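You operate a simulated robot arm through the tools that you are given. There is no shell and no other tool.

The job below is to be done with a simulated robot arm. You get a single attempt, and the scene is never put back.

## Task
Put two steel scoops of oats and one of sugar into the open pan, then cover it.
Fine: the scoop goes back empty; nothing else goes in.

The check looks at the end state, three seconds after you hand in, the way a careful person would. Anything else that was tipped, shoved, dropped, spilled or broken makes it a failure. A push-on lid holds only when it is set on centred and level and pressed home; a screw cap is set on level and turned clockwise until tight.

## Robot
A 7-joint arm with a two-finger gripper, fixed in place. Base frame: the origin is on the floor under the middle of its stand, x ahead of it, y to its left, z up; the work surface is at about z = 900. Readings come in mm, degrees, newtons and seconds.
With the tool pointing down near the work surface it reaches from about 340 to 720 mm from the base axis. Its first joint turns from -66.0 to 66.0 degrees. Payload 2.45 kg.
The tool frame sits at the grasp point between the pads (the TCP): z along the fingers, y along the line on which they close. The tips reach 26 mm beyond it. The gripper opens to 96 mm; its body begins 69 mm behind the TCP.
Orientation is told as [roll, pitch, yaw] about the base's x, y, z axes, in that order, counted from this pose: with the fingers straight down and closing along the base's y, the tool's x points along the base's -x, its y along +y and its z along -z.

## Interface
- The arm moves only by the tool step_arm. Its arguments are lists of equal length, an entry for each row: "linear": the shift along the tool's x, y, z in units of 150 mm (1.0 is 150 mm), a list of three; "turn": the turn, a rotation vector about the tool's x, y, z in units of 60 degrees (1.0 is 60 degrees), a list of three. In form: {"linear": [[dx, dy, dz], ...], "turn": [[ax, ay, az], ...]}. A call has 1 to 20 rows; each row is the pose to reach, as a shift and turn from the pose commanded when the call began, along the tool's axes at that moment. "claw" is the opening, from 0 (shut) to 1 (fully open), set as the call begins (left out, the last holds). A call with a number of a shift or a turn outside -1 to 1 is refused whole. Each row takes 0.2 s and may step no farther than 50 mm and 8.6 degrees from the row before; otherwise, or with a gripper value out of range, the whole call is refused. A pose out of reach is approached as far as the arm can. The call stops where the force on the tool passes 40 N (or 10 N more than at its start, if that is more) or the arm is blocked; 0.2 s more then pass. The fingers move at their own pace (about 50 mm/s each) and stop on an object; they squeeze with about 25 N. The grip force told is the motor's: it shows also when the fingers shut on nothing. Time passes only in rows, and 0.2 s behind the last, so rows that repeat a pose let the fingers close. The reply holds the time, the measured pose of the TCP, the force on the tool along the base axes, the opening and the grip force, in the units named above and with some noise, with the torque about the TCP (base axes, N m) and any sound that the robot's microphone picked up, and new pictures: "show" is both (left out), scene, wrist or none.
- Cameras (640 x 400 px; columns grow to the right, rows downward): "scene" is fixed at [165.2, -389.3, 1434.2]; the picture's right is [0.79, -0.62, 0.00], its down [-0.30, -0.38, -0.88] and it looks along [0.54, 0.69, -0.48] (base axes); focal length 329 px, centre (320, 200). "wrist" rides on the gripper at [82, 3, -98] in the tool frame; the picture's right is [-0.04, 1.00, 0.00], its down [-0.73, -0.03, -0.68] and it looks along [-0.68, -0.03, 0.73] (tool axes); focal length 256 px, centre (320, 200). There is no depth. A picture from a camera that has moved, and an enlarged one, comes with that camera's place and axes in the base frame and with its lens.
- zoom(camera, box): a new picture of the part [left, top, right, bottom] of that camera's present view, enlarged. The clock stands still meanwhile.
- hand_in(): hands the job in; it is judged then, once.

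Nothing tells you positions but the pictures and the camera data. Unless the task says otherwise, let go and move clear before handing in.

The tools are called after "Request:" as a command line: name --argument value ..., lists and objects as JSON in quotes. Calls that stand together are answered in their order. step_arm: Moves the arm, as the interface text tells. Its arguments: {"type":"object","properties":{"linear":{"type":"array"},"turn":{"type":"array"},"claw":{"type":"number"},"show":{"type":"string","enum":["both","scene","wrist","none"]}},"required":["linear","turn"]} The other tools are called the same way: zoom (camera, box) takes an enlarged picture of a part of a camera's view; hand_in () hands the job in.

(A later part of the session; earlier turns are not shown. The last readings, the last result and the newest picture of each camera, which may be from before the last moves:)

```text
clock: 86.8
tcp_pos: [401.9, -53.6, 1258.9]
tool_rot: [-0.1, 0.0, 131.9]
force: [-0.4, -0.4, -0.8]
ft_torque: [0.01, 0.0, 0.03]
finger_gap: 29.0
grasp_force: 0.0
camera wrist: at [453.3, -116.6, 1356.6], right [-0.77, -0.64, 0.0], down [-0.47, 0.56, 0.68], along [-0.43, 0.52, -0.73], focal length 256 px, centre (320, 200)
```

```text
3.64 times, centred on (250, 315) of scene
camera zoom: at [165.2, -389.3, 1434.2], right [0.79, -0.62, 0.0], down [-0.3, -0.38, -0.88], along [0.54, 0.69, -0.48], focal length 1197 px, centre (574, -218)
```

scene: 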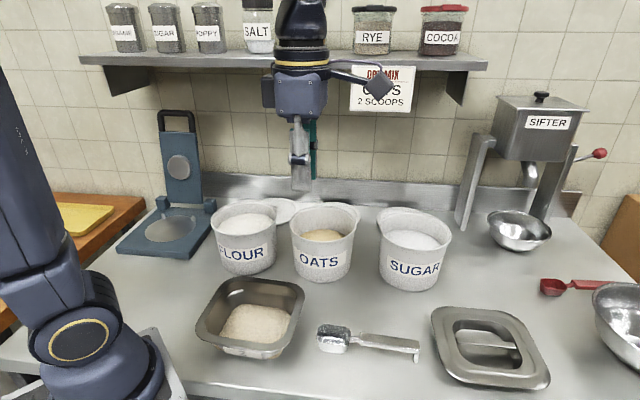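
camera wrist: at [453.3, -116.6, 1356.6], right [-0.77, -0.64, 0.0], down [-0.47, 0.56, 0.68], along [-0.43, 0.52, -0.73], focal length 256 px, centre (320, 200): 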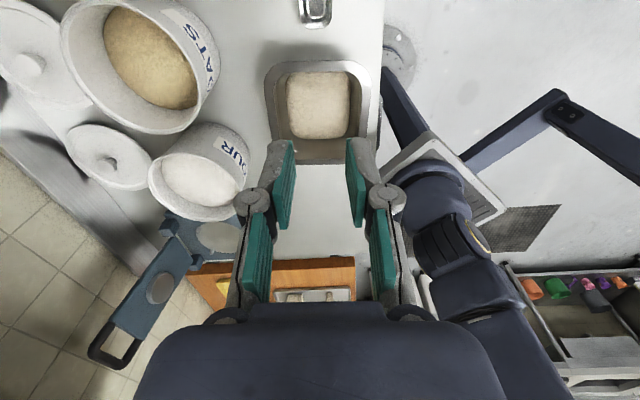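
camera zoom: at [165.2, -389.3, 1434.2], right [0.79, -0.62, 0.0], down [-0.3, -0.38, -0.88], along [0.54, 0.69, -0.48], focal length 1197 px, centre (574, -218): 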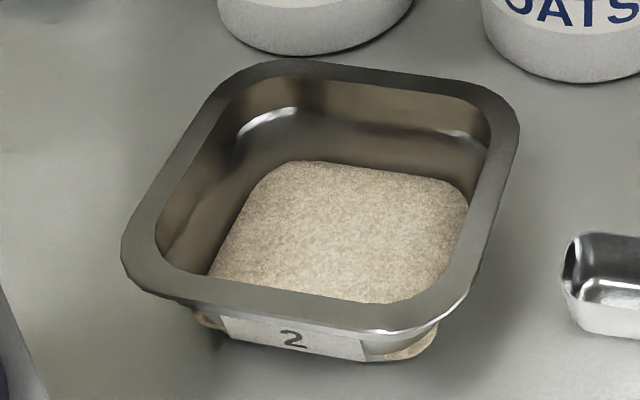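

Pan measured at about (334, 30), roughly 158 × 177 mm with its long side along about 131-133 degrees. Now I'll move over the lid and look down at it.

Request:
step_arm --linear '[[0.15, -0.015, 0.067], [0.3, -0.03, 0.133], [0.45, -0.045, 0.2], [0.6, -0.06, 0.267], [0.75, -0.075, 0.333], [0.9, -0.09, 0.4]]' --turn '[[0, 0, 0], [0, 0, 0], [0, 0, 0], [0, 0, 0], [0, 0, 0], [0, 0, 0]]' --claw 0.3 --show "none"

Request:
step_arm --linear '[[0.15, -0.015, 0.067], [0.3, -0.03, 0.133], [0.45, -0.045, 0.2], [0.6, -0.06, 0.267], [0.75, -0.075, 0.333], [0.9, -0.09, 0.4]]' --turn '[[0, 0, 0], [0, 0, 0], [0, 0, 0], [0, 0, 0], [0, 0, 0], [0, 0, 0]]' --claw 0.3 --show "both"

Request:
zoom --camera "wrist" --box '[180, 0, 460, 180]'

```text
clock: 88.2
tcp_pos: [503.1, -145.9, 1202.3]
tool_rot: [0.0, 0.1, 131.8]
force: [-0.2, 0.1, -0.8]
ft_torque: [-0.02, 0.02, -0.03]
finger_gap: 28.6
grasp_force: 0.0
```

```text
clock: 89.6
tcp_pos: [603.5, -235.1, 1141.9]
tool_rot: [-0.1, 0.1, 131.9]
force: [-0.3, -0.9, -0.3]
ft_torque: [0.02, 0.02, 0.01]
finger_gap: 29.0
grasp_force: 0.1
camera wrist: at [653.2, -298.5, 1240.0], right [-0.77, -0.64, 0.0], down [-0.47, 0.57, 0.68], along [-0.43, 0.52, -0.73], focal length 256 px, centre (320, 200)
```

scene: 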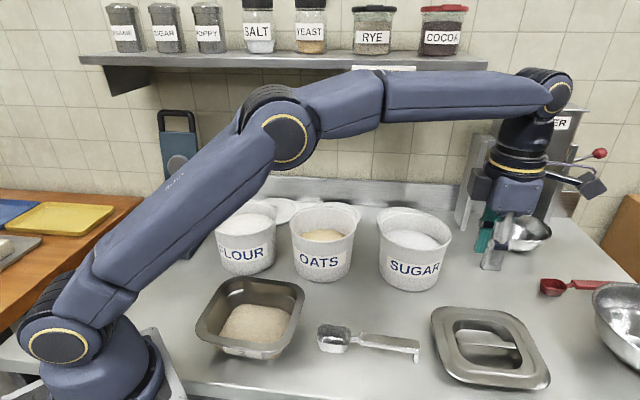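
wrist: 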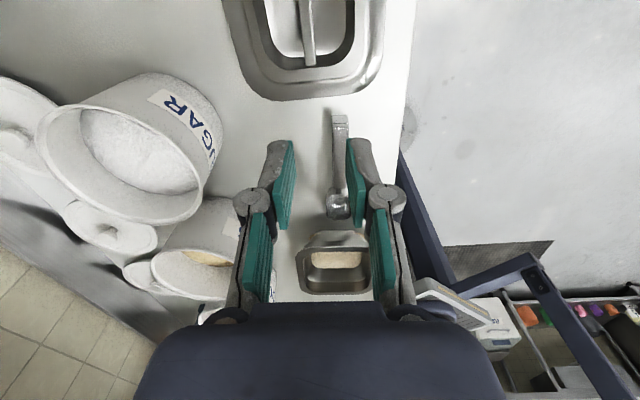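

```text
2.22 times, centred on (320, 90) of wrist
camera zoom: at [653.2, -298.5, 1240.0], right [-0.77, -0.64, 0.0], down [-0.47, 0.57, 0.68], along [-0.43, 0.52, -0.73], focal length 569 px, centre (320, 444)
```

zoom: 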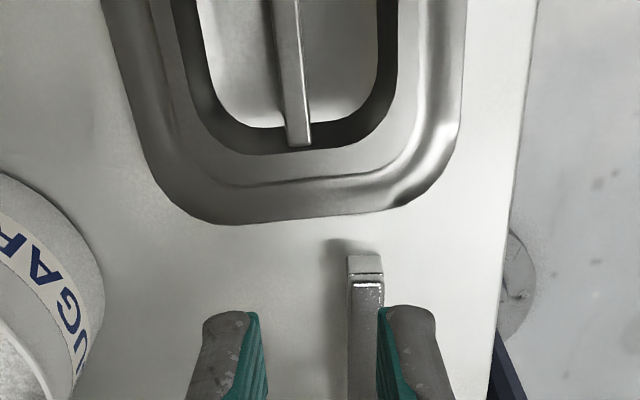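

The lid's bar runs along about 135 degrees with its top near z = 923 and its centre near (644, -262); the lid's long side is along the bar, matching the pan's long side. I'll align above the bar.

Request:
step_arm --linear '[[0.04, -0.01, 0.19], [0.09, -0.023, 0.38], [0.16, -0.04, 0.56], [0.23, -0.058, 0.73], [0.29, -0.072, 0.87], [0.316, -0.079, 0.947]]' --turn '[[0, 0, -0.009], [0, 0, -0.018], [0, 0, -0.028], [0, 0, -0.037], [0, 0, -0.046], [0, 0, -0.055]]' --claw 0.4 --show "both"

Request:
zoom --camera "wrist" --box '[180, 0, 460, 200]'

Request:
zoom --camera "scene" --box '[400, 200, 580, 400]'

```text
clock: 91.0
tcp_pos: [644.2, -261.6, 998.1]
tool_rot: [-0.1, 0.1, 135.3]
force: [0.4, 0.0, -0.4]
ft_torque: [0.03, 0.01, -0.06]
finger_gap: 38.4
grasp_force: 0.1
camera wrist: at [698.2, -322.6, 1096.6], right [-0.73, -0.68, 0.0], down [-0.5, 0.54, 0.68], along [-0.46, 0.5, -0.73], focal length 256 px, centre (320, 200)
```

scene: 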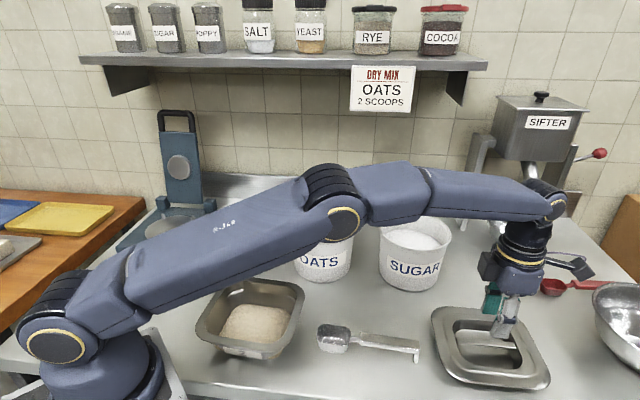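
wrist: 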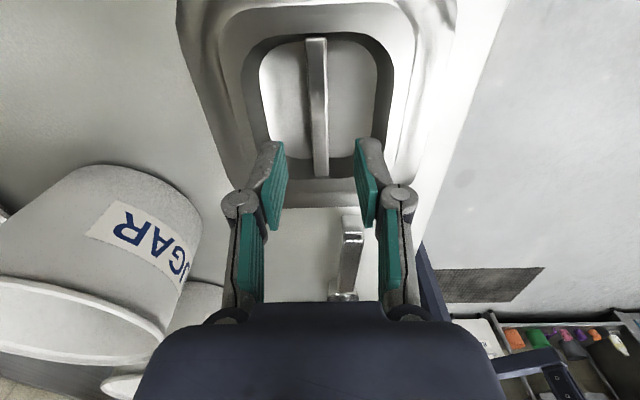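

```text
2.00 times, centred on (320, 100) of wrist
camera zoom: at [698.2, -322.6, 1096.6], right [-0.73, -0.68, 0.0], down [-0.5, 0.54, 0.68], along [-0.46, 0.5, -0.73], focal length 512 px, centre (320, 400)
```

zoom: 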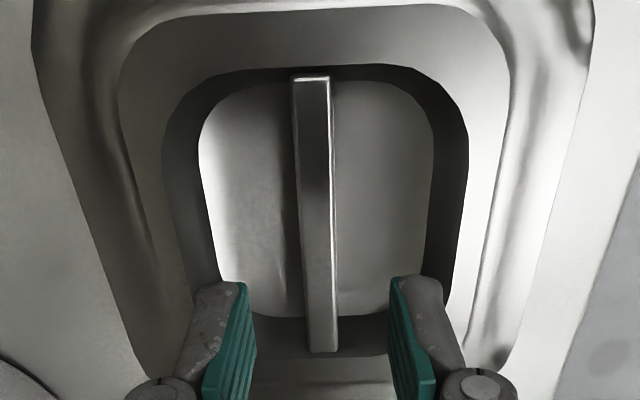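

```text
2.00 times, centred on (490, 300) of scene
camera zoom: at [165.2, -389.3, 1434.2], right [0.79, -0.62, 0.0], down [-0.3, -0.38, -0.88], along [0.54, 0.69, -0.48], focal length 658 px, centre (-20, 0)
```

zoom: 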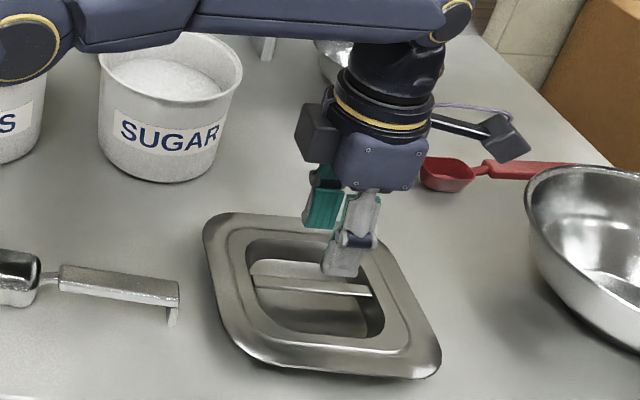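

The fingers straddle the bar, centred within 2 mm and about half a degree. Descending into the recess to z ≈ 934 and then closing.

Request:
step_arm --linear '[[-0.003, -0.005, 0.1], [-0.007, -0.011, 0.2], [-0.007, -0.011, 0.29], [-0.007, -0.011, 0.37], [-0.007, -0.011, 0.427]]' --turn '[[0, 0, 0.004], [0, 0, 0.0075], [0, 0, 0.0075], [0, 0, 0.0075], [0, 0, 0.0075]]' --claw 0.4 --show "both"

Request:
zoom --camera "scene" --box '[420, 240, 560, 400]'

Request:
zoom --camera "wrist" --box '[200, 60, 440, 260]'

```text
clock: 92.2
tcp_pos: [644.2, -261.5, 934.3]
tool_rot: [-0.2, 0.0, 134.7]
force: [1.0, -0.8, -0.3]
ft_torque: [0.02, -0.01, 0.01]
finger_gap: 38.5
grasp_force: 0.1
camera wrist: at [697.5, -321.9, 1032.3], right [-0.74, -0.68, 0.0], down [-0.5, 0.54, 0.68], along [-0.46, 0.5, -0.73], focal length 256 px, centre (320, 200)
```

scene: 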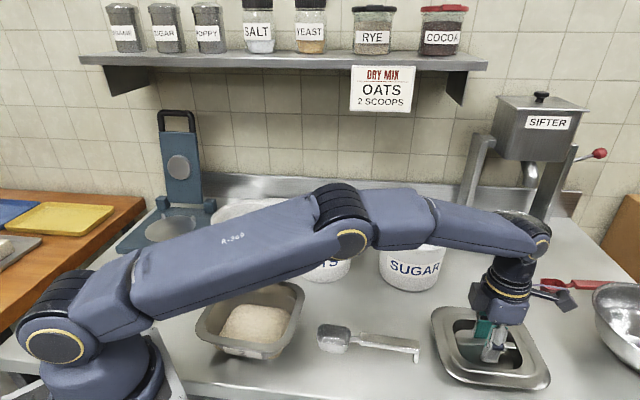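
wrist: 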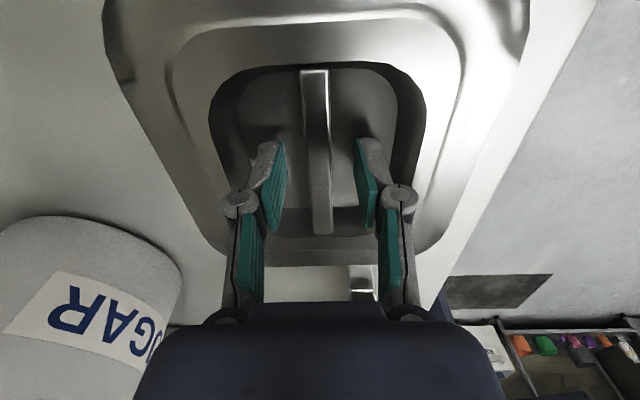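

```text
2.50 times, centred on (490, 320) of scene
camera zoom: at [165.2, -389.3, 1434.2], right [0.79, -0.62, 0.0], down [-0.3, -0.38, -0.88], along [0.54, 0.69, -0.48], focal length 823 px, centre (-105, -100)
```

zoom: 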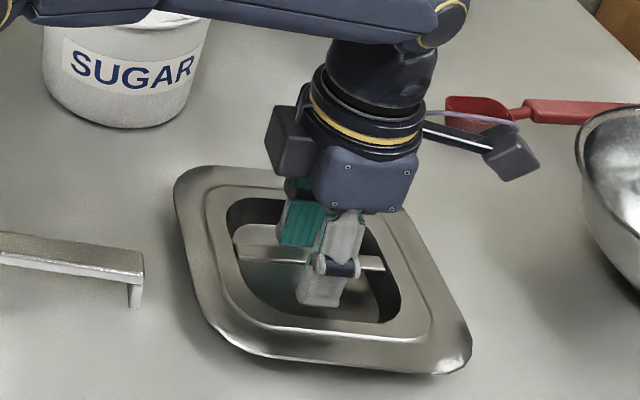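

```text
2.00 times, centred on (320, 160) of wrist
camera zoom: at [697.5, -321.9, 1032.3], right [-0.74, -0.68, 0.0], down [-0.5, 0.54, 0.68], along [-0.46, 0.5, -0.73], focal length 512 px, centre (320, 280)
```

zoom: 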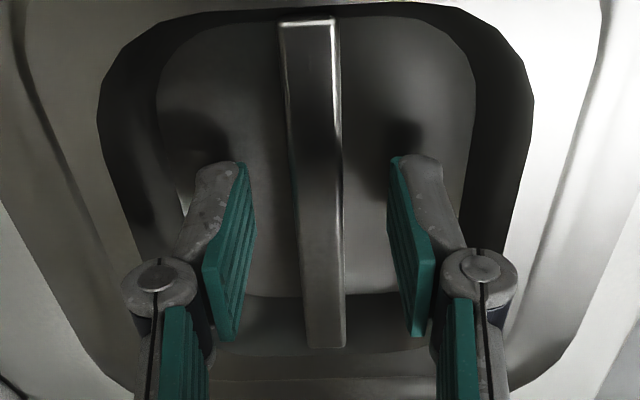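

Fingers are in the recess on both sides of the bar, clear of the walls. Closing on the bar.

Request:
step_arm --linear '[[0, 0, 0], [0, 0, 0], [0, 0, 0], [0, 0, 0], [0, 0, 0]]' --turn '[[0, 0, 0], [0, 0, 0], [0, 0, 0], [0, 0, 0], [0, 0, 0]]' --claw 0 --show "wrist"

```text
clock: 93.4
tcp_pos: [643.4, -261.2, 934.0]
tool_rot: [-0.1, 0.0, 134.8]
force: [0.7, 0.9, 0.7]
ft_torque: [-0.01, 0.0, 0.02]
finger_gap: 11.8
grasp_force: 24.7
camera wrist: at [697.6, -321.9, 1032.4], right [-0.74, -0.68, 0.0], down [-0.5, 0.54, 0.68], along [-0.46, 0.5, -0.73], focal length 256 px, centre (320, 200)
```

wrist: 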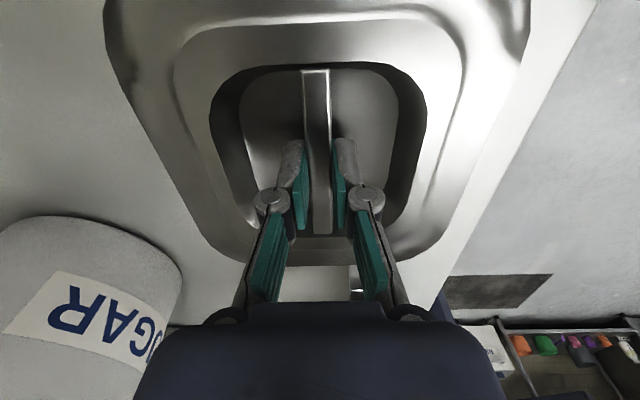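

The bar is gripped (11.8 mm, 25 N). Lifting slowly and checking the lid hangs level.

Request:
step_arm --linear '[[0, 0, -0.03], [0, 0, -0.1], [0, 0, -0.2], [0, 0, -0.32], [0, 0, -0.46], [0, 0, -0.6], [0, 0, -0.7]]' --turn '[[0, 0, 0], [0, 0, 0], [0, 0, 0], [0, 0, 0], [0, 0, 0], [0, 0, 0], [0, 0, 0]]' --claw 0 --show "both"

Request:
zoom --camera "scene" --box '[400, 180, 600, 400]'

```text
clock: 95.0
tcp_pos: [643.0, -260.3, 1039.9]
tool_rot: [0.0, -0.1, 134.7]
force: [-0.6, 0.4, -1.7]
ft_torque: [-0.01, 0.04, -0.02]
finger_gap: 12.2
grasp_force: 24.9
camera wrist: at [698.2, -320.8, 1138.7], right [-0.74, -0.68, 0.0], down [-0.5, 0.54, 0.68], along [-0.46, 0.5, -0.73], focal length 256 px, centre (320, 200)
```

scene: 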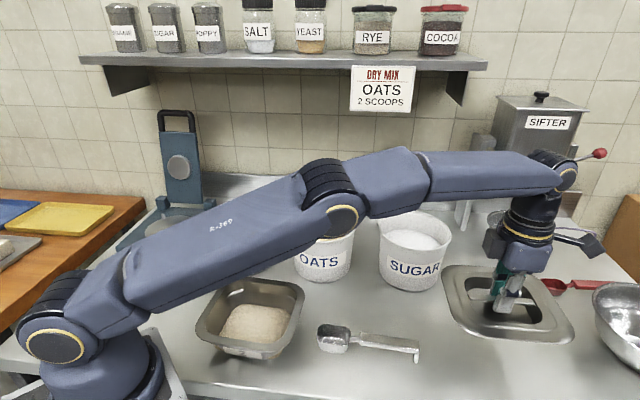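
wrist: 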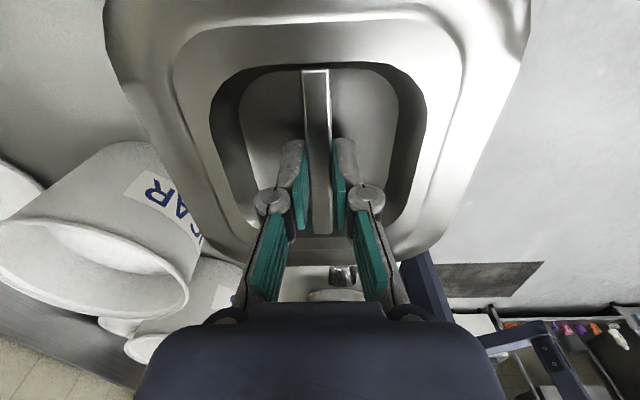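

```text
1.82 times, centred on (500, 290) of scene
camera zoom: at [165.2, -389.3, 1434.2], right [0.79, -0.62, 0.0], down [-0.3, -0.38, -0.88], along [0.54, 0.69, -0.48], focal length 598 px, centre (-7, 36)
```

zoom: 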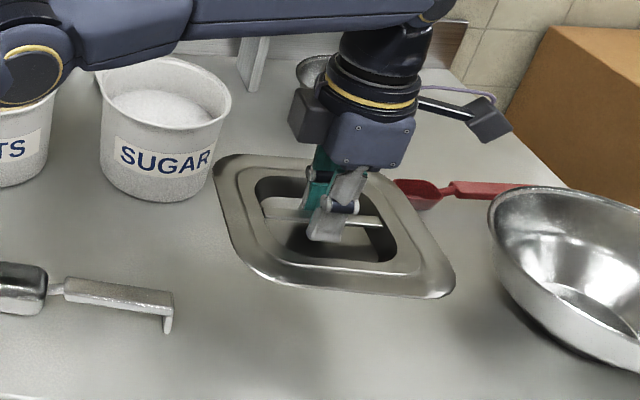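

The lid is light and hanging level. Carrying it along a straight line to above the pan, well clear of the tubs.

Request:
step_arm --linear '[[-0.1, 0.003, -0.03], [-0.25, 0.009, -0.07], [-0.42, 0.015, -0.1], [-0.6, 0.021, -0.133], [-0.78, 0.028, -0.133], [-0.94, 0.033, -0.133]]' --turn '[[0, 0, 0], [0, 0, 0], [0, 0, 0], [0, 0, 0], [0, 0, 0], [0, 0, 0]]' --claw 0 --show "none"

Request:
step_arm --linear '[[-0.15, 0.005, 0], [-0.31, 0.011, 0], [-0.47, 0.017, 0], [-0.63, 0.022, 0], [-0.79, 0.028, 0], [-0.94, 0.033, 0]]' --turn '[[0, 0, 0], [0, 0, 0], [0, 0, 0], [0, 0, 0], [0, 0, 0], [0, 0, 0]]' --claw 0 --show "both"

```text
clock: 96.4
tcp_pos: [541.1, -163.0, 1061.1]
tool_rot: [-0.1, 0.1, 134.7]
force: [0.6, 0.0, -0.5]
ft_torque: [-0.04, 0.01, -0.01]
finger_gap: 12.1
grasp_force: 25.0
```

```text
clock: 97.8
tcp_pos: [439.8, -68.2, 1059.8]
tool_rot: [-0.1, 0.0, 134.7]
force: [0.0, 0.3, -0.7]
ft_torque: [-0.03, -0.02, 0.04]
finger_gap: 11.9
grasp_force: 24.7
camera wrist: at [492.2, -128.4, 1157.2], right [-0.74, -0.67, 0.0], down [-0.5, 0.54, 0.68], along [-0.46, 0.5, -0.73], focal length 256 px, centre (320, 200)
```

scene: 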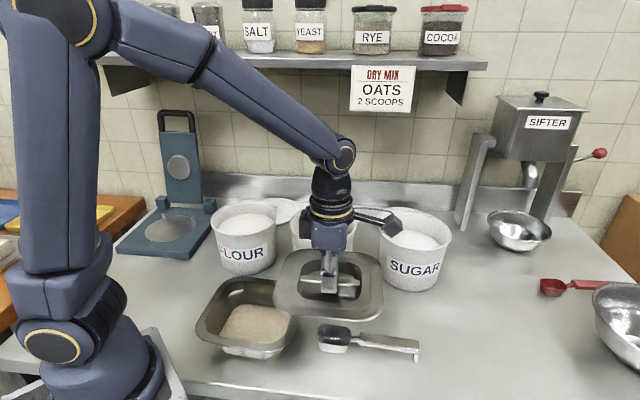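
wrist: 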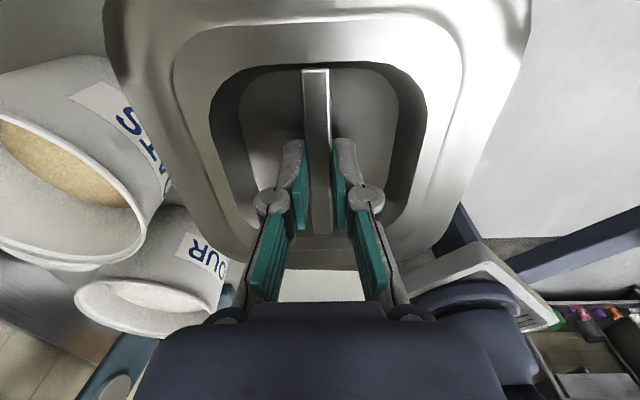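

Third leg: bring the lid over the pan and turn it to the pan's direction, staying ~80 mm above.

Request:
step_arm --linear '[[-0.15, 0.006, 0], [-0.31, 0.013, 0], [-0.47, 0.02, 0], [-0.63, 0.026, 0], [-0.79, 0.033, 0], [-0.9, 0.037, 0], [-0.955, 0.039, 0]]' --turn '[[0, 0, 0.007], [0, 0, 0.015], [0, 0, 0.023], [0, 0, 0.03], [0, 0, 0.038], [0, 0, 0.044], [0, 0, 0.046]]' --claw 0 --show "both"

Request:
zoom --camera "scene" --box '[150, 200, 350, 370]'

Request:
zoom --camera "wrist" --box '[80, 0, 560, 300]'

```text
clock: 99.4
tcp_pos: [333.3, 28.8, 1058.2]
tool_rot: [-0.1, -0.1, 132.1]
force: [0.0, 0.1, -1.1]
ft_torque: [0.03, -0.05, -0.02]
finger_gap: 11.9
grasp_force: 24.8
camera wrist: at [384.1, -33.3, 1156.4], right [-0.77, -0.64, 0.0], down [-0.47, 0.56, 0.68], along [-0.43, 0.52, -0.73], focal length 256 px, centre (320, 200)
```

scene: 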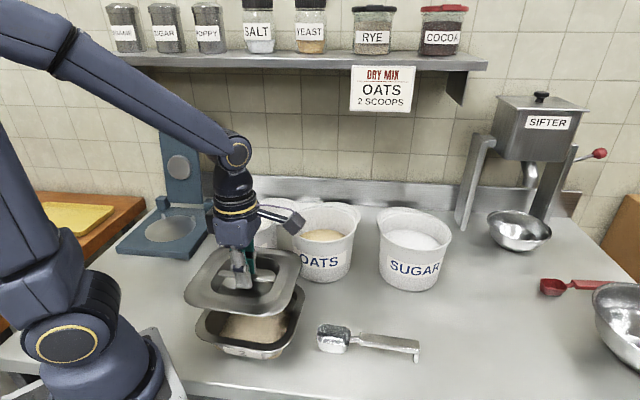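
wrist: 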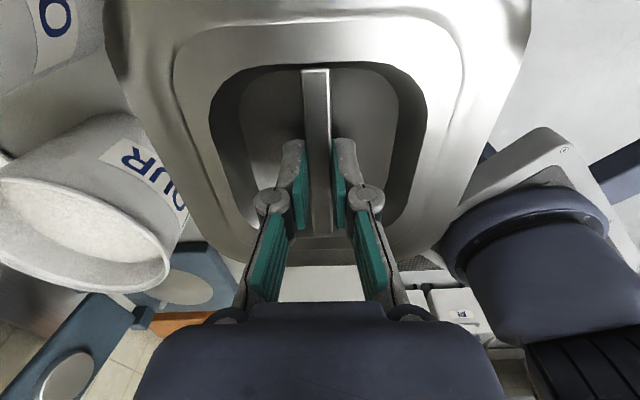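

```text
2.35 times, centred on (250, 285) of scene
camera zoom: at [165.2, -389.3, 1434.2], right [0.79, -0.62, 0.0], down [-0.3, -0.38, -0.88], along [0.54, 0.69, -0.48], focal length 774 px, centre (485, 0)
```

zoom: 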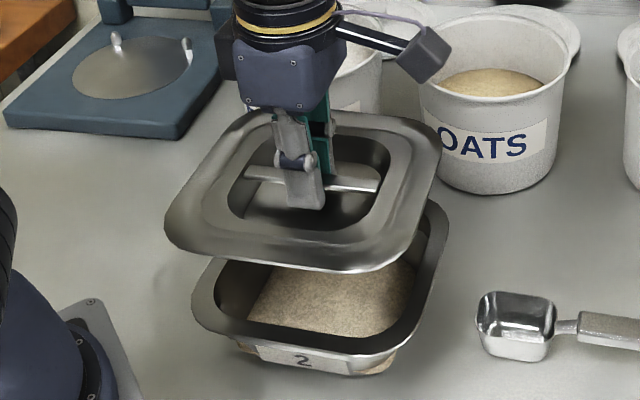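

```text
1.33 times, centred on (320, 150) of wrist
camera zoom: at [384.1, -33.3, 1156.4], right [-0.77, -0.64, 0.0], down [-0.47, 0.56, 0.68], along [-0.43, 0.52, -0.73], focal length 341 px, centre (320, 267)
```

zoom: 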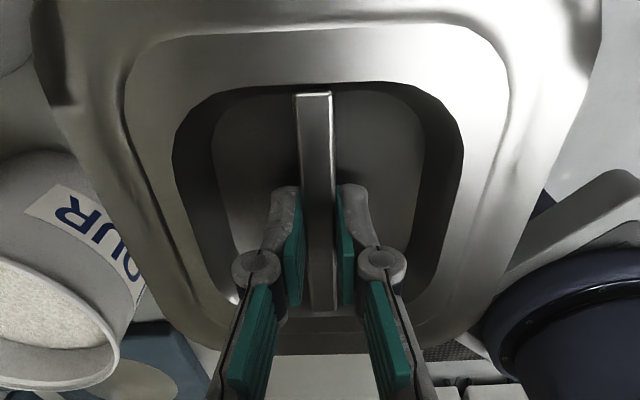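

The lid is above the pan. I'll lower it to about 10 mm above the rim and compare lid edges with the pan edges.

Request:
step_arm --linear '[[0, 0, 0.07], [0, 0, 0.14], [0, 0, 0.21], [0, 0, 0.28], [0, 0, 0.34]]' --turn '[[0, 0, 0], [0, 0, 0], [0, 0, 0], [0, 0, 0], [0, 0, 0]]' --claw 0 --show "both"

Request:
zoom --camera "scene" --box '[170, 230, 330, 370]'

Request:
zoom --camera "wrist" --box '[80, 0, 560, 300]'

```text
clock: 100.6
tcp_pos: [333.2, 29.1, 1006.8]
tool_rot: [-0.1, 0.1, 132.0]
force: [-0.3, 1.0, -1.4]
ft_torque: [0.01, 0.01, -0.03]
finger_gap: 11.8
grasp_force: 25.2
camera wrist: at [384.2, -33.4, 1105.6], right [-0.77, -0.64, 0.0], down [-0.47, 0.56, 0.68], along [-0.43, 0.52, -0.73], focal length 256 px, centre (320, 200)
```

scene: 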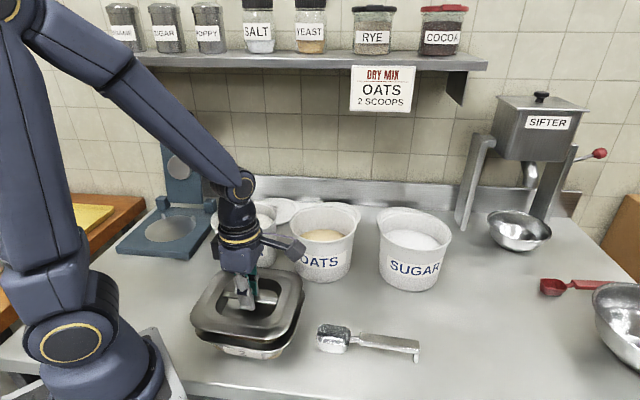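
wrist: 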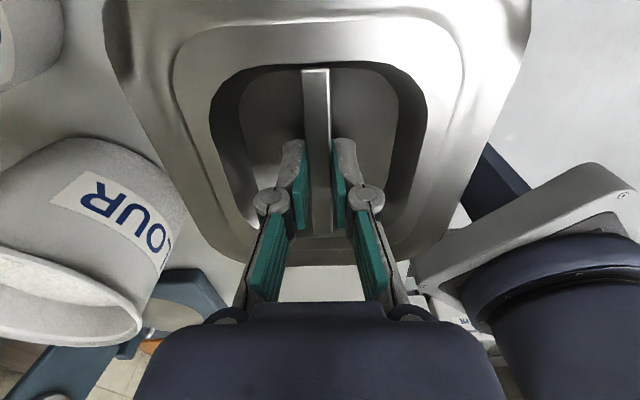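

```text
2.86 times, centred on (250, 300) of scene
camera zoom: at [165.2, -389.3, 1434.2], right [0.79, -0.62, 0.0], down [-0.3, -0.38, -0.88], along [0.54, 0.69, -0.48], focal length 940 px, centre (520, -86)
```

zoom: 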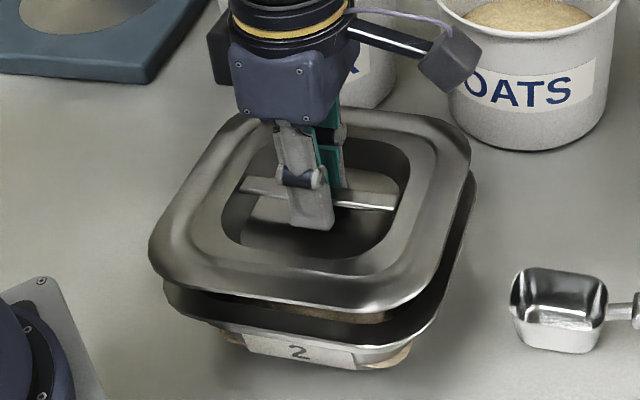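

```text
1.33 times, centred on (320, 150) of wrist
camera zoom: at [384.2, -33.4, 1105.6], right [-0.77, -0.64, 0.0], down [-0.47, 0.56, 0.68], along [-0.43, 0.52, -0.73], focal length 341 px, centre (320, 267)
```

zoom: 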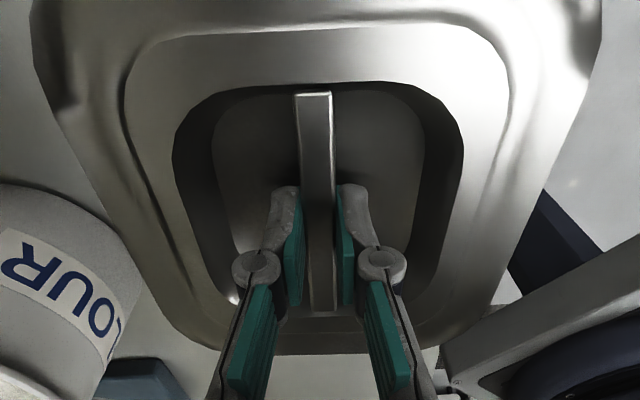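

I'll zoom tightly on the left, right and front edges to measure the offset between lid and pan.

Request:
zoom --camera "scene" --box '[180, 280, 250, 350]'

Request:
zoom --camera "scene" --box '[260, 260, 330, 330]'

Request:
zoom --camera "scene" --box '[225, 300, 305, 370]'

```text
5.71 times, centred on (215, 315) of scene
camera zoom: at [165.2, -389.3, 1434.2], right [0.79, -0.62, 0.0], down [-0.3, -0.38, -0.88], along [0.54, 0.69, -0.48], focal length 1881 px, centre (920, -457)
```

zoom: 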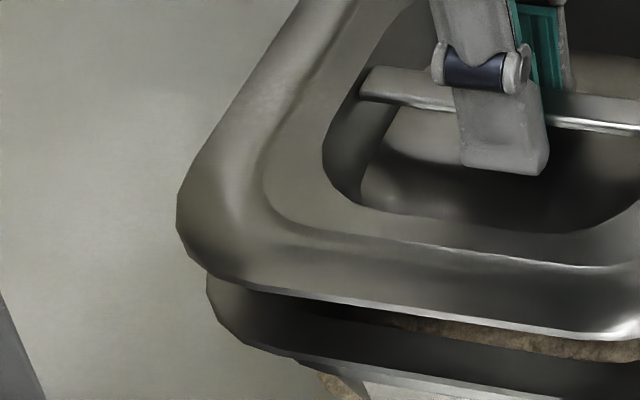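

```text
5.71 times, centred on (295, 295) of scene
camera zoom: at [165.2, -389.3, 1434.2], right [0.79, -0.62, 0.0], down [-0.3, -0.38, -0.88], along [0.54, 0.69, -0.48], focal length 1881 px, centre (463, -343)
```

zoom: 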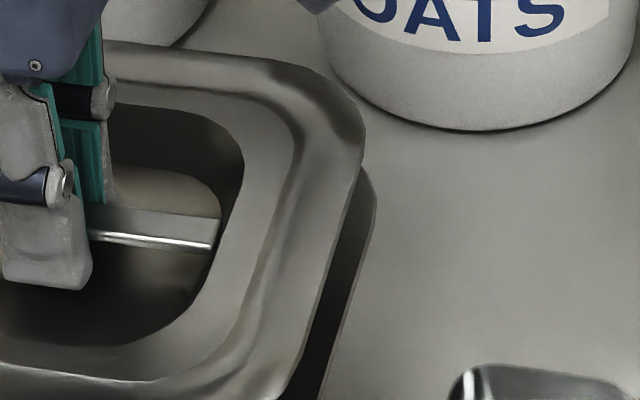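

```text
5.71 times, centred on (265, 335) of scene
camera zoom: at [165.2, -389.3, 1434.2], right [0.79, -0.62, 0.0], down [-0.3, -0.38, -0.88], along [0.54, 0.69, -0.48], focal length 1881 px, centre (634, -571)
```

zoom: 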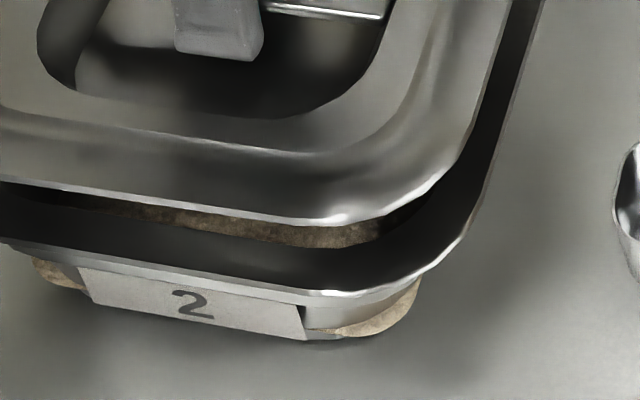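

Lid and pan edges agree to within 2-3 mm; the pan's long side is along about 131 degrees versus the lid's 132. I'll correct by about 2 mm and 0.9 degrees and lower a bit more.

Request:
step_arm --linear '[[0.006, -0.003, 0.01], [0.0115, -0.006, 0.03], [0.0115, -0.006, 0.06], [0.0115, -0.006, 0.09], [0.0115, -0.006, 0.12]]' --turn '[[0, 0, 0.008], [0, 0, 0.015], [0, 0, 0.015], [0, 0, 0.015], [0, 0, 0.015]]' --claw 0 --show "wrist"

Request:
zoom --camera "scene" --box '[180, 280, 250, 350]'

Request:
zoom --camera "scene" --box '[260, 260, 330, 330]'

Request:
zoom --camera "scene" --box '[225, 300, 305, 370]'

```text
clock: 101.8
tcp_pos: [333.9, 29.4, 990.1]
tool_rot: [-0.1, 0.1, 131.1]
force: [-0.8, 0.5, -0.3]
ft_torque: [0.01, 0.02, 0.01]
finger_gap: 12.0
grasp_force: 25.6
camera wrist: at [385.0, -34.7, 1088.3], right [-0.78, -0.63, 0.0], down [-0.46, 0.57, 0.68], along [-0.42, 0.53, -0.73], focal length 256 px, centre (320, 200)
```

wrist: 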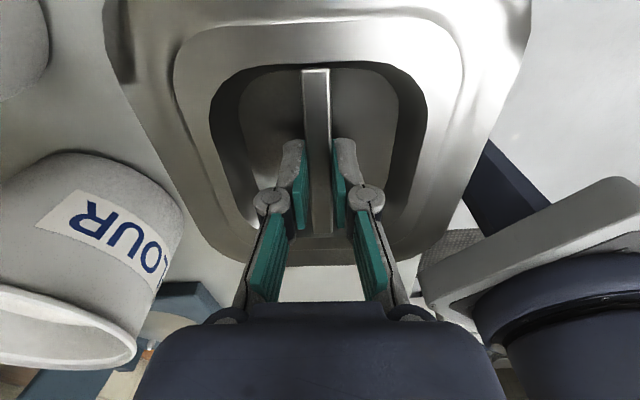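

```text
5.71 times, centred on (215, 315) of scene
camera zoom: at [165.2, -389.3, 1434.2], right [0.79, -0.62, 0.0], down [-0.3, -0.38, -0.88], along [0.54, 0.69, -0.48], focal length 1881 px, centre (920, -457)
```

zoom: 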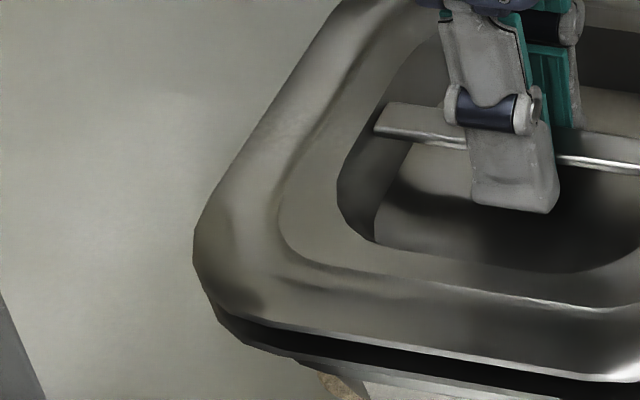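

```text
5.71 times, centred on (295, 295) of scene
camera zoom: at [165.2, -389.3, 1434.2], right [0.79, -0.62, 0.0], down [-0.3, -0.38, -0.88], along [0.54, 0.69, -0.48], focal length 1881 px, centre (463, -343)
```

zoom: 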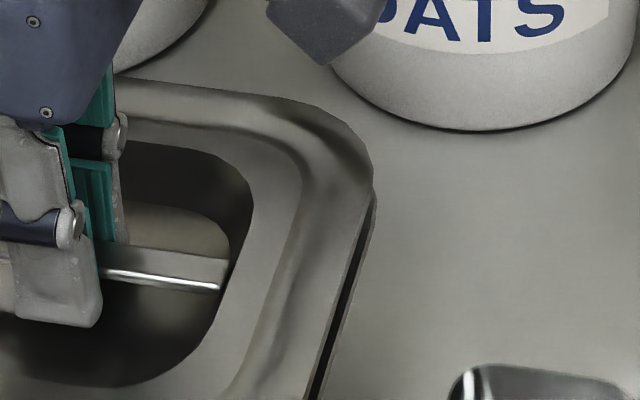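

```text
5.71 times, centred on (265, 335) of scene
camera zoom: at [165.2, -389.3, 1434.2], right [0.79, -0.62, 0.0], down [-0.3, -0.38, -0.88], along [0.54, 0.69, -0.48], focal length 1881 px, centre (634, -571)
```

zoom: 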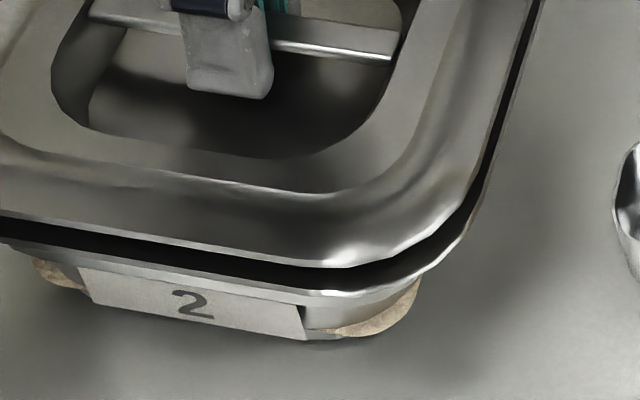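

Alignment now looks within about 1 mm sideways. Lowering further to just above seating and checking again.

Request:
step_arm --linear '[[-0.001, 0.001, 0.02], [-0.001, 0.001, 0.04]]' --turn '[[0, 0, 0], [0, 0, 0]]' --claw 0 --show "scene"

Request:
zoom --camera "scene" --box '[180, 280, 250, 350]'

Request:
zoom --camera "scene" --box '[260, 260, 330, 330]'

Request:
zoom --camera "scene" --box '[225, 300, 305, 370]'

```text
clock: 102.4
tcp_pos: [335.2, 27.8, 984.2]
tool_rot: [0.0, 0.1, 131.1]
force: [-0.3, 0.6, -1.0]
ft_torque: [0.01, 0.0, 0.0]
finger_gap: 12.0
grasp_force: 25.1
```

scene: 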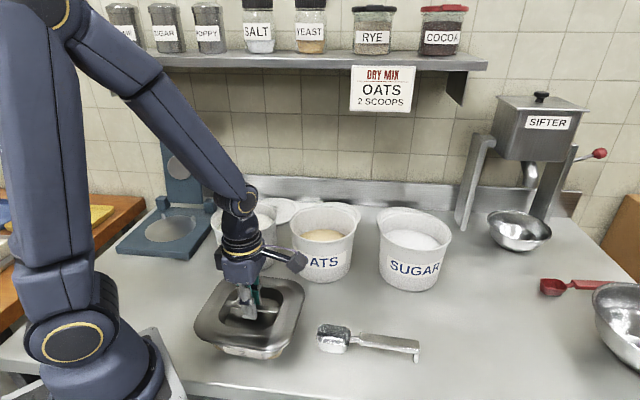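

```text
5.71 times, centred on (215, 315) of scene
camera zoom: at [165.2, -389.3, 1434.2], right [0.79, -0.62, 0.0], down [-0.3, -0.38, -0.88], along [0.54, 0.69, -0.48], focal length 1881 px, centre (920, -457)
```

zoom: 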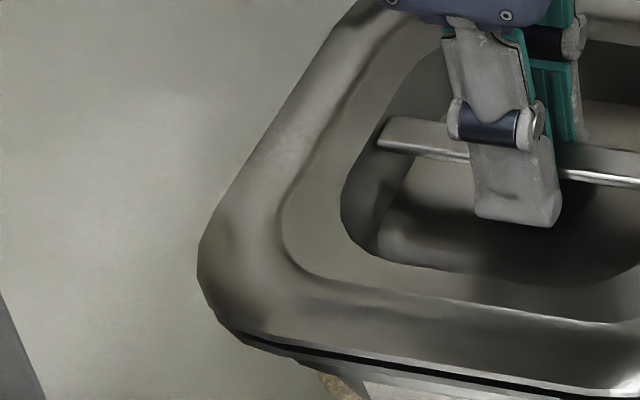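

```text
5.71 times, centred on (295, 295) of scene
camera zoom: at [165.2, -389.3, 1434.2], right [0.79, -0.62, 0.0], down [-0.3, -0.38, -0.88], along [0.54, 0.69, -0.48], focal length 1881 px, centre (463, -343)
```

zoom: 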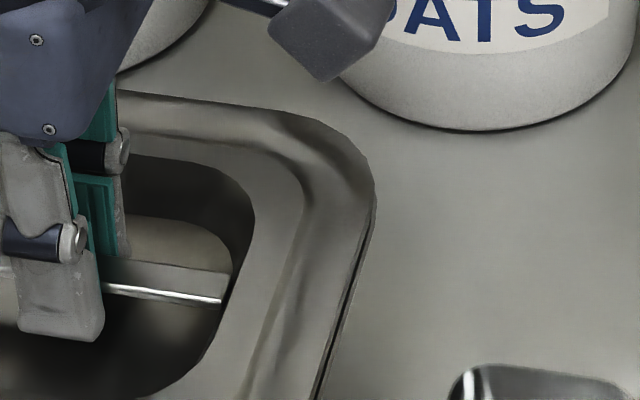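

```text
5.71 times, centred on (265, 335) of scene
camera zoom: at [165.2, -389.3, 1434.2], right [0.79, -0.62, 0.0], down [-0.3, -0.38, -0.88], along [0.54, 0.69, -0.48], focal length 1881 px, centre (634, -571)
```

zoom: 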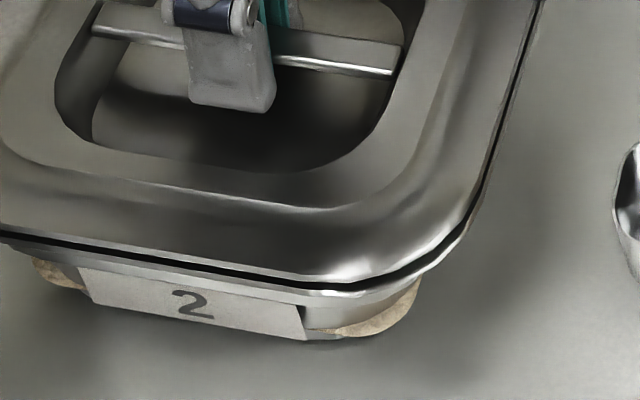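

The lid's edges run parallel to and just inside the pan rim all around. Lowering in 1 mm steps until it seats.

Request:
step_arm --linear '[[0, 0, 0.0067], [0, 0, 0.0133], [0, 0, 0.02], [0, 0, 0.0267], [0, 0, 0.0333], [0, 0, 0.04], [0, 0, 0.0467], [0, 0, 0.0533]]' --turn '[[0, 0, 0], [0, 0, 0], [0, 0, 0], [0, 0, 0], [0, 0, 0], [0, 0, 0], [0, 0, 0], [0, 0, 0]]' --claw 0 --show "scene"

Request:
zoom --camera "scene" --box '[180, 260, 320, 370]'

```text
clock: 104.2
tcp_pos: [336.1, 28.6, 977.3]
tool_rot: [-0.2, 0.0, 131.0]
force: [-1.2, -5.5, 17.1]
ft_torque: [-0.13, -0.02, -0.01]
finger_gap: 11.9
grasp_force: 25.3
```

scene: 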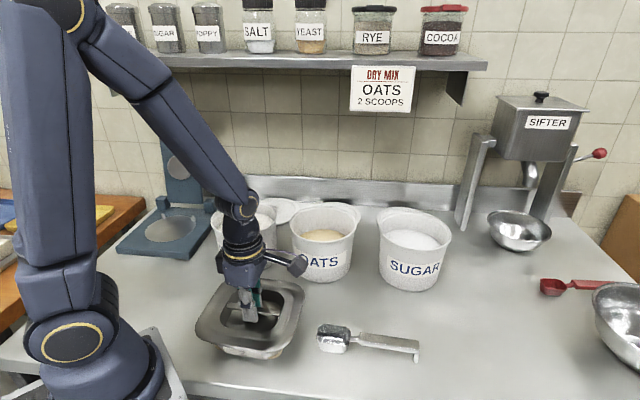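

```text
3.64 times, centred on (250, 315) of scene
camera zoom: at [164.9, -389.6, 1434.2], right [0.79, -0.62, 0.0], down [-0.3, -0.38, -0.88], along [0.54, 0.69, -0.48], focal length 1197 px, centre (574, -218)
```

zoom: 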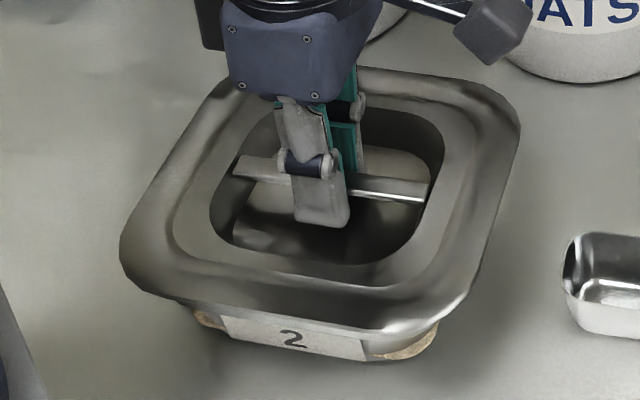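

The lid touches the rim at about z = 977 with 17 N and the edges coincide. Now pressing it home.

Request:
step_arm --linear '[[0, 0, 0.0067], [0, 0, 0.0133], [0, 0, 0.02], [0, 0, 0.0267], [0, 0, 0.0333], [0, 0, 0.04]]' --turn '[[0, 0, 0], [0, 0, 0], [0, 0, 0], [0, 0, 0], [0, 0, 0], [0, 0, 0]]' --claw 0 --show "scene"

Request:
zoom --camera "scene" --box '[180, 260, 320, 370]'

```text
clock: 105.3
tcp_pos: [335.4, 28.4, 973.3]
tool_rot: [-0.1, 0.1, 131.2]
force: [-2.9, -0.2, 9.1]
ft_torque: [0.04, 0.09, -0.03]
finger_gap: 11.8
grasp_force: 24.8
stopped in row 5: the force on the tool passed its limit at 46 N (the readings are from after the stop); the commanded pose is now the measured one
```

scene: 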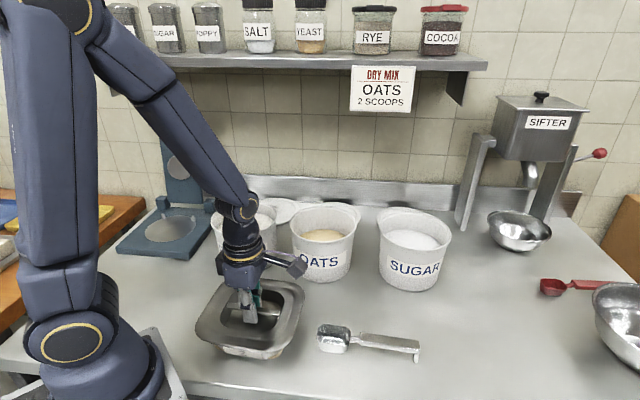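

```text
3.64 times, centred on (250, 315) of scene
camera zoom: at [165.0, -389.4, 1434.2], right [0.79, -0.62, 0.0], down [-0.3, -0.38, -0.88], along [0.54, 0.69, -0.48], focal length 1197 px, centre (574, -218)
```

zoom: 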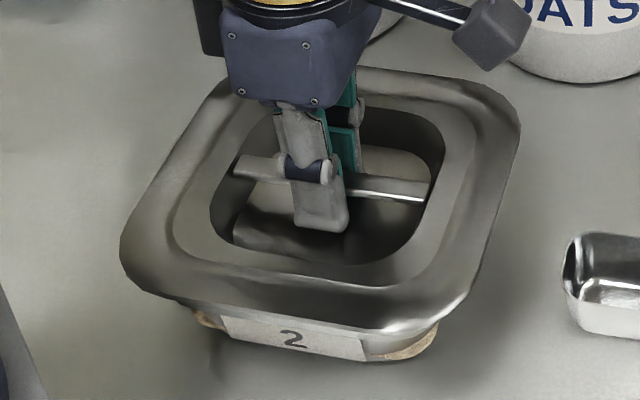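

The fingers slid a little on the bar at 46 N. I'll press once more to see whether it's now solid against the lid.

Request:
step_arm --linear '[[0, 0, 0.0067], [0, 0, 0.0133], [0, 0, 0.02], [0, 0, 0.0267], [0, 0, 0.0333]]' --turn '[[0, 0, 0], [0, 0, 0], [0, 0, 0], [0, 0, 0], [0, 0, 0]]' --claw 0 --show "both"

Request:
zoom --camera "scene" --box '[180, 260, 320, 370]'

```text
clock: 105.7
tcp_pos: [335.3, 29.3, 971.7]
tool_rot: [-0.1, 0.0, 131.3]
force: [-3.7, 0.1, 11.4]
ft_torque: [0.08, 0.18, -0.04]
finger_gap: 11.8
grasp_force: 25.6
stopped in row 2: the force on the tool passed its limit at 46 N (the readings are from after the stop); the commanded pose is now the measured one
camera wrist: at [385.2, -34.7, 1071.1], right [-0.78, -0.63, 0.0], down [-0.46, 0.57, 0.68], along [-0.42, 0.53, -0.74], focal length 256 px, centre (320, 200)
```

scene: 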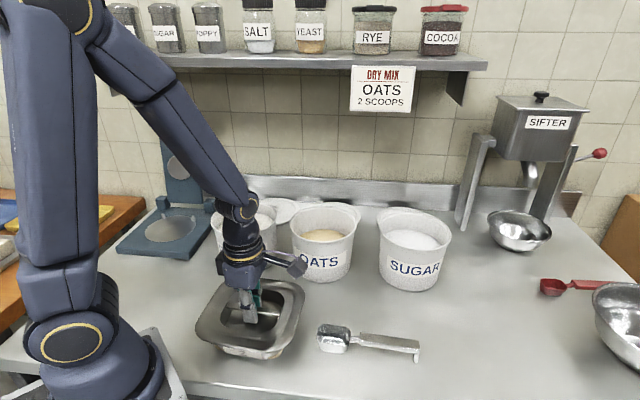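
wrist: 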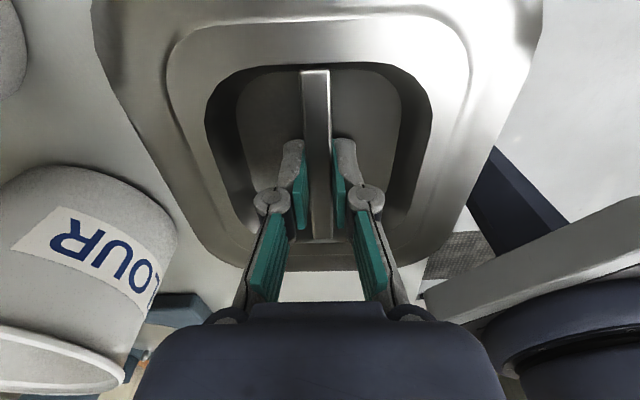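

```text
3.64 times, centred on (250, 315) of scene
camera zoom: at [164.9, -389.4, 1434.2], right [0.79, -0.62, 0.0], down [-0.3, -0.38, -0.88], along [0.54, 0.69, -0.48], focal length 1197 px, centre (574, -218)
```

zoom: 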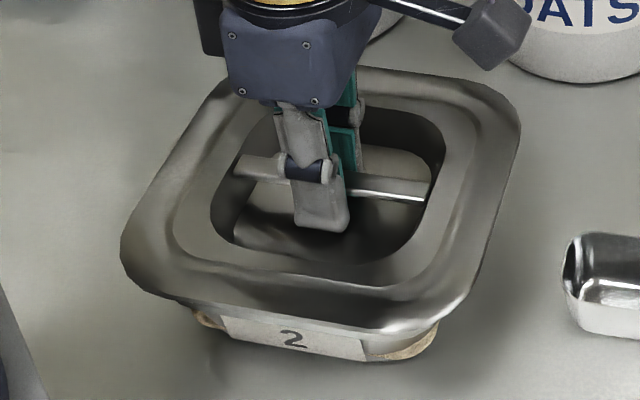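

The lid sits on the rim all round. I'll open the fingers inside the recess, rise, and inspect before pressing from above.

Request:
step_arm --linear '[[0, 0, 0], [0, 0, 0], [0, 0, 0], [0, 0, 0]]' --turn '[[0, 0, 0], [0, 0, 0], [0, 0, 0], [0, 0, 0]]' --claw 0.35 --show "none"

Request:
step_arm --linear '[[0, 0, -0.03], [0, 0, -0.1], [0, 0, -0.2], [0, 0, -0.35], [0, 0, -0.5]]' --turn '[[0, 0, 0], [0, 0, 0], [0, 0, 0], [0, 0, 0], [0, 0, 0]]' --claw 0.35 --show "both"

Request:
zoom --camera "scene" --box '[180, 260, 320, 370]'

Request:
zoom --camera "wrist" --box '[80, 0, 560, 300]'

```text
clock: 106.7
tcp_pos: [335.9, 29.3, 973.8]
tool_rot: [-0.2, 0.2, 131.1]
force: [0.2, -0.2, 4.1]
ft_torque: [0.04, 0.0, 0.0]
finger_gap: 33.3
grasp_force: 0.0
```

```text
clock: 107.9
tcp_pos: [335.4, 25.8, 1047.3]
tool_rot: [-0.2, 0.1, 131.2]
force: [-0.2, -0.7, -0.6]
ft_torque: [0.05, -0.01, 0.01]
finger_gap: 33.3
grasp_force: 0.0
camera wrist: at [385.1, -37.1, 1145.6], right [-0.78, -0.63, 0.0], down [-0.46, 0.57, 0.68], along [-0.42, 0.53, -0.74], focal length 256 px, centre (320, 200)
```

scene: 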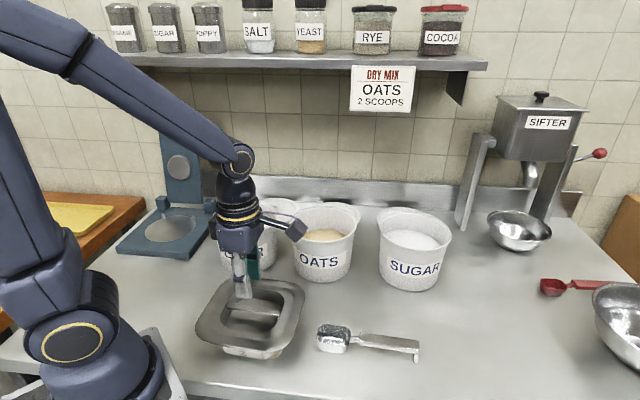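
wrist: 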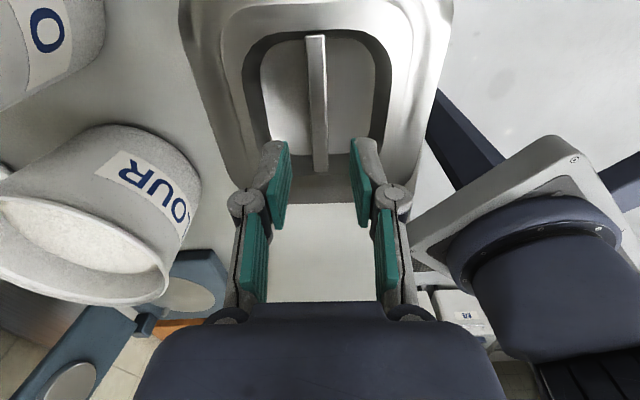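

```text
3.64 times, centred on (250, 315) of scene
camera zoom: at [165.2, -389.3, 1434.2], right [0.79, -0.62, 0.0], down [-0.3, -0.38, -0.88], along [0.54, 0.69, -0.48], focal length 1197 px, centre (574, -218)
```

zoom: 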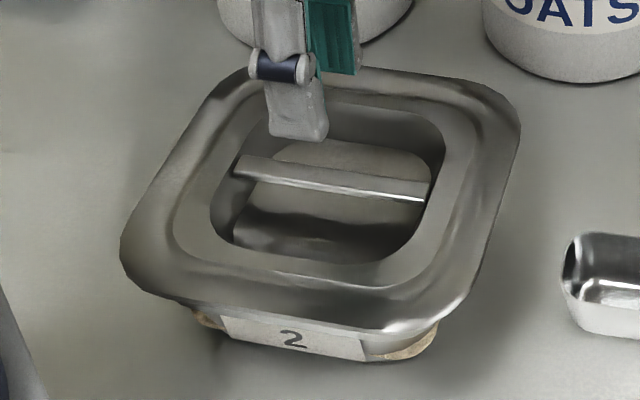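

```text
1.33 times, centred on (320, 150) of wrist
camera zoom: at [385.1, -37.1, 1145.6], right [-0.78, -0.63, 0.0], down [-0.46, 0.57, 0.68], along [-0.42, 0.53, -0.74], focal length 341 px, centre (320, 267)
```

zoom: 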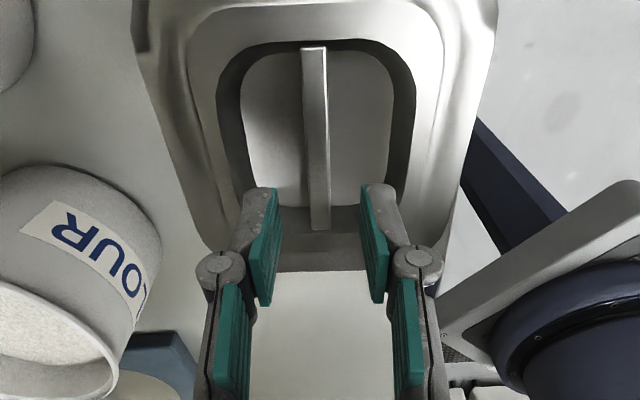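

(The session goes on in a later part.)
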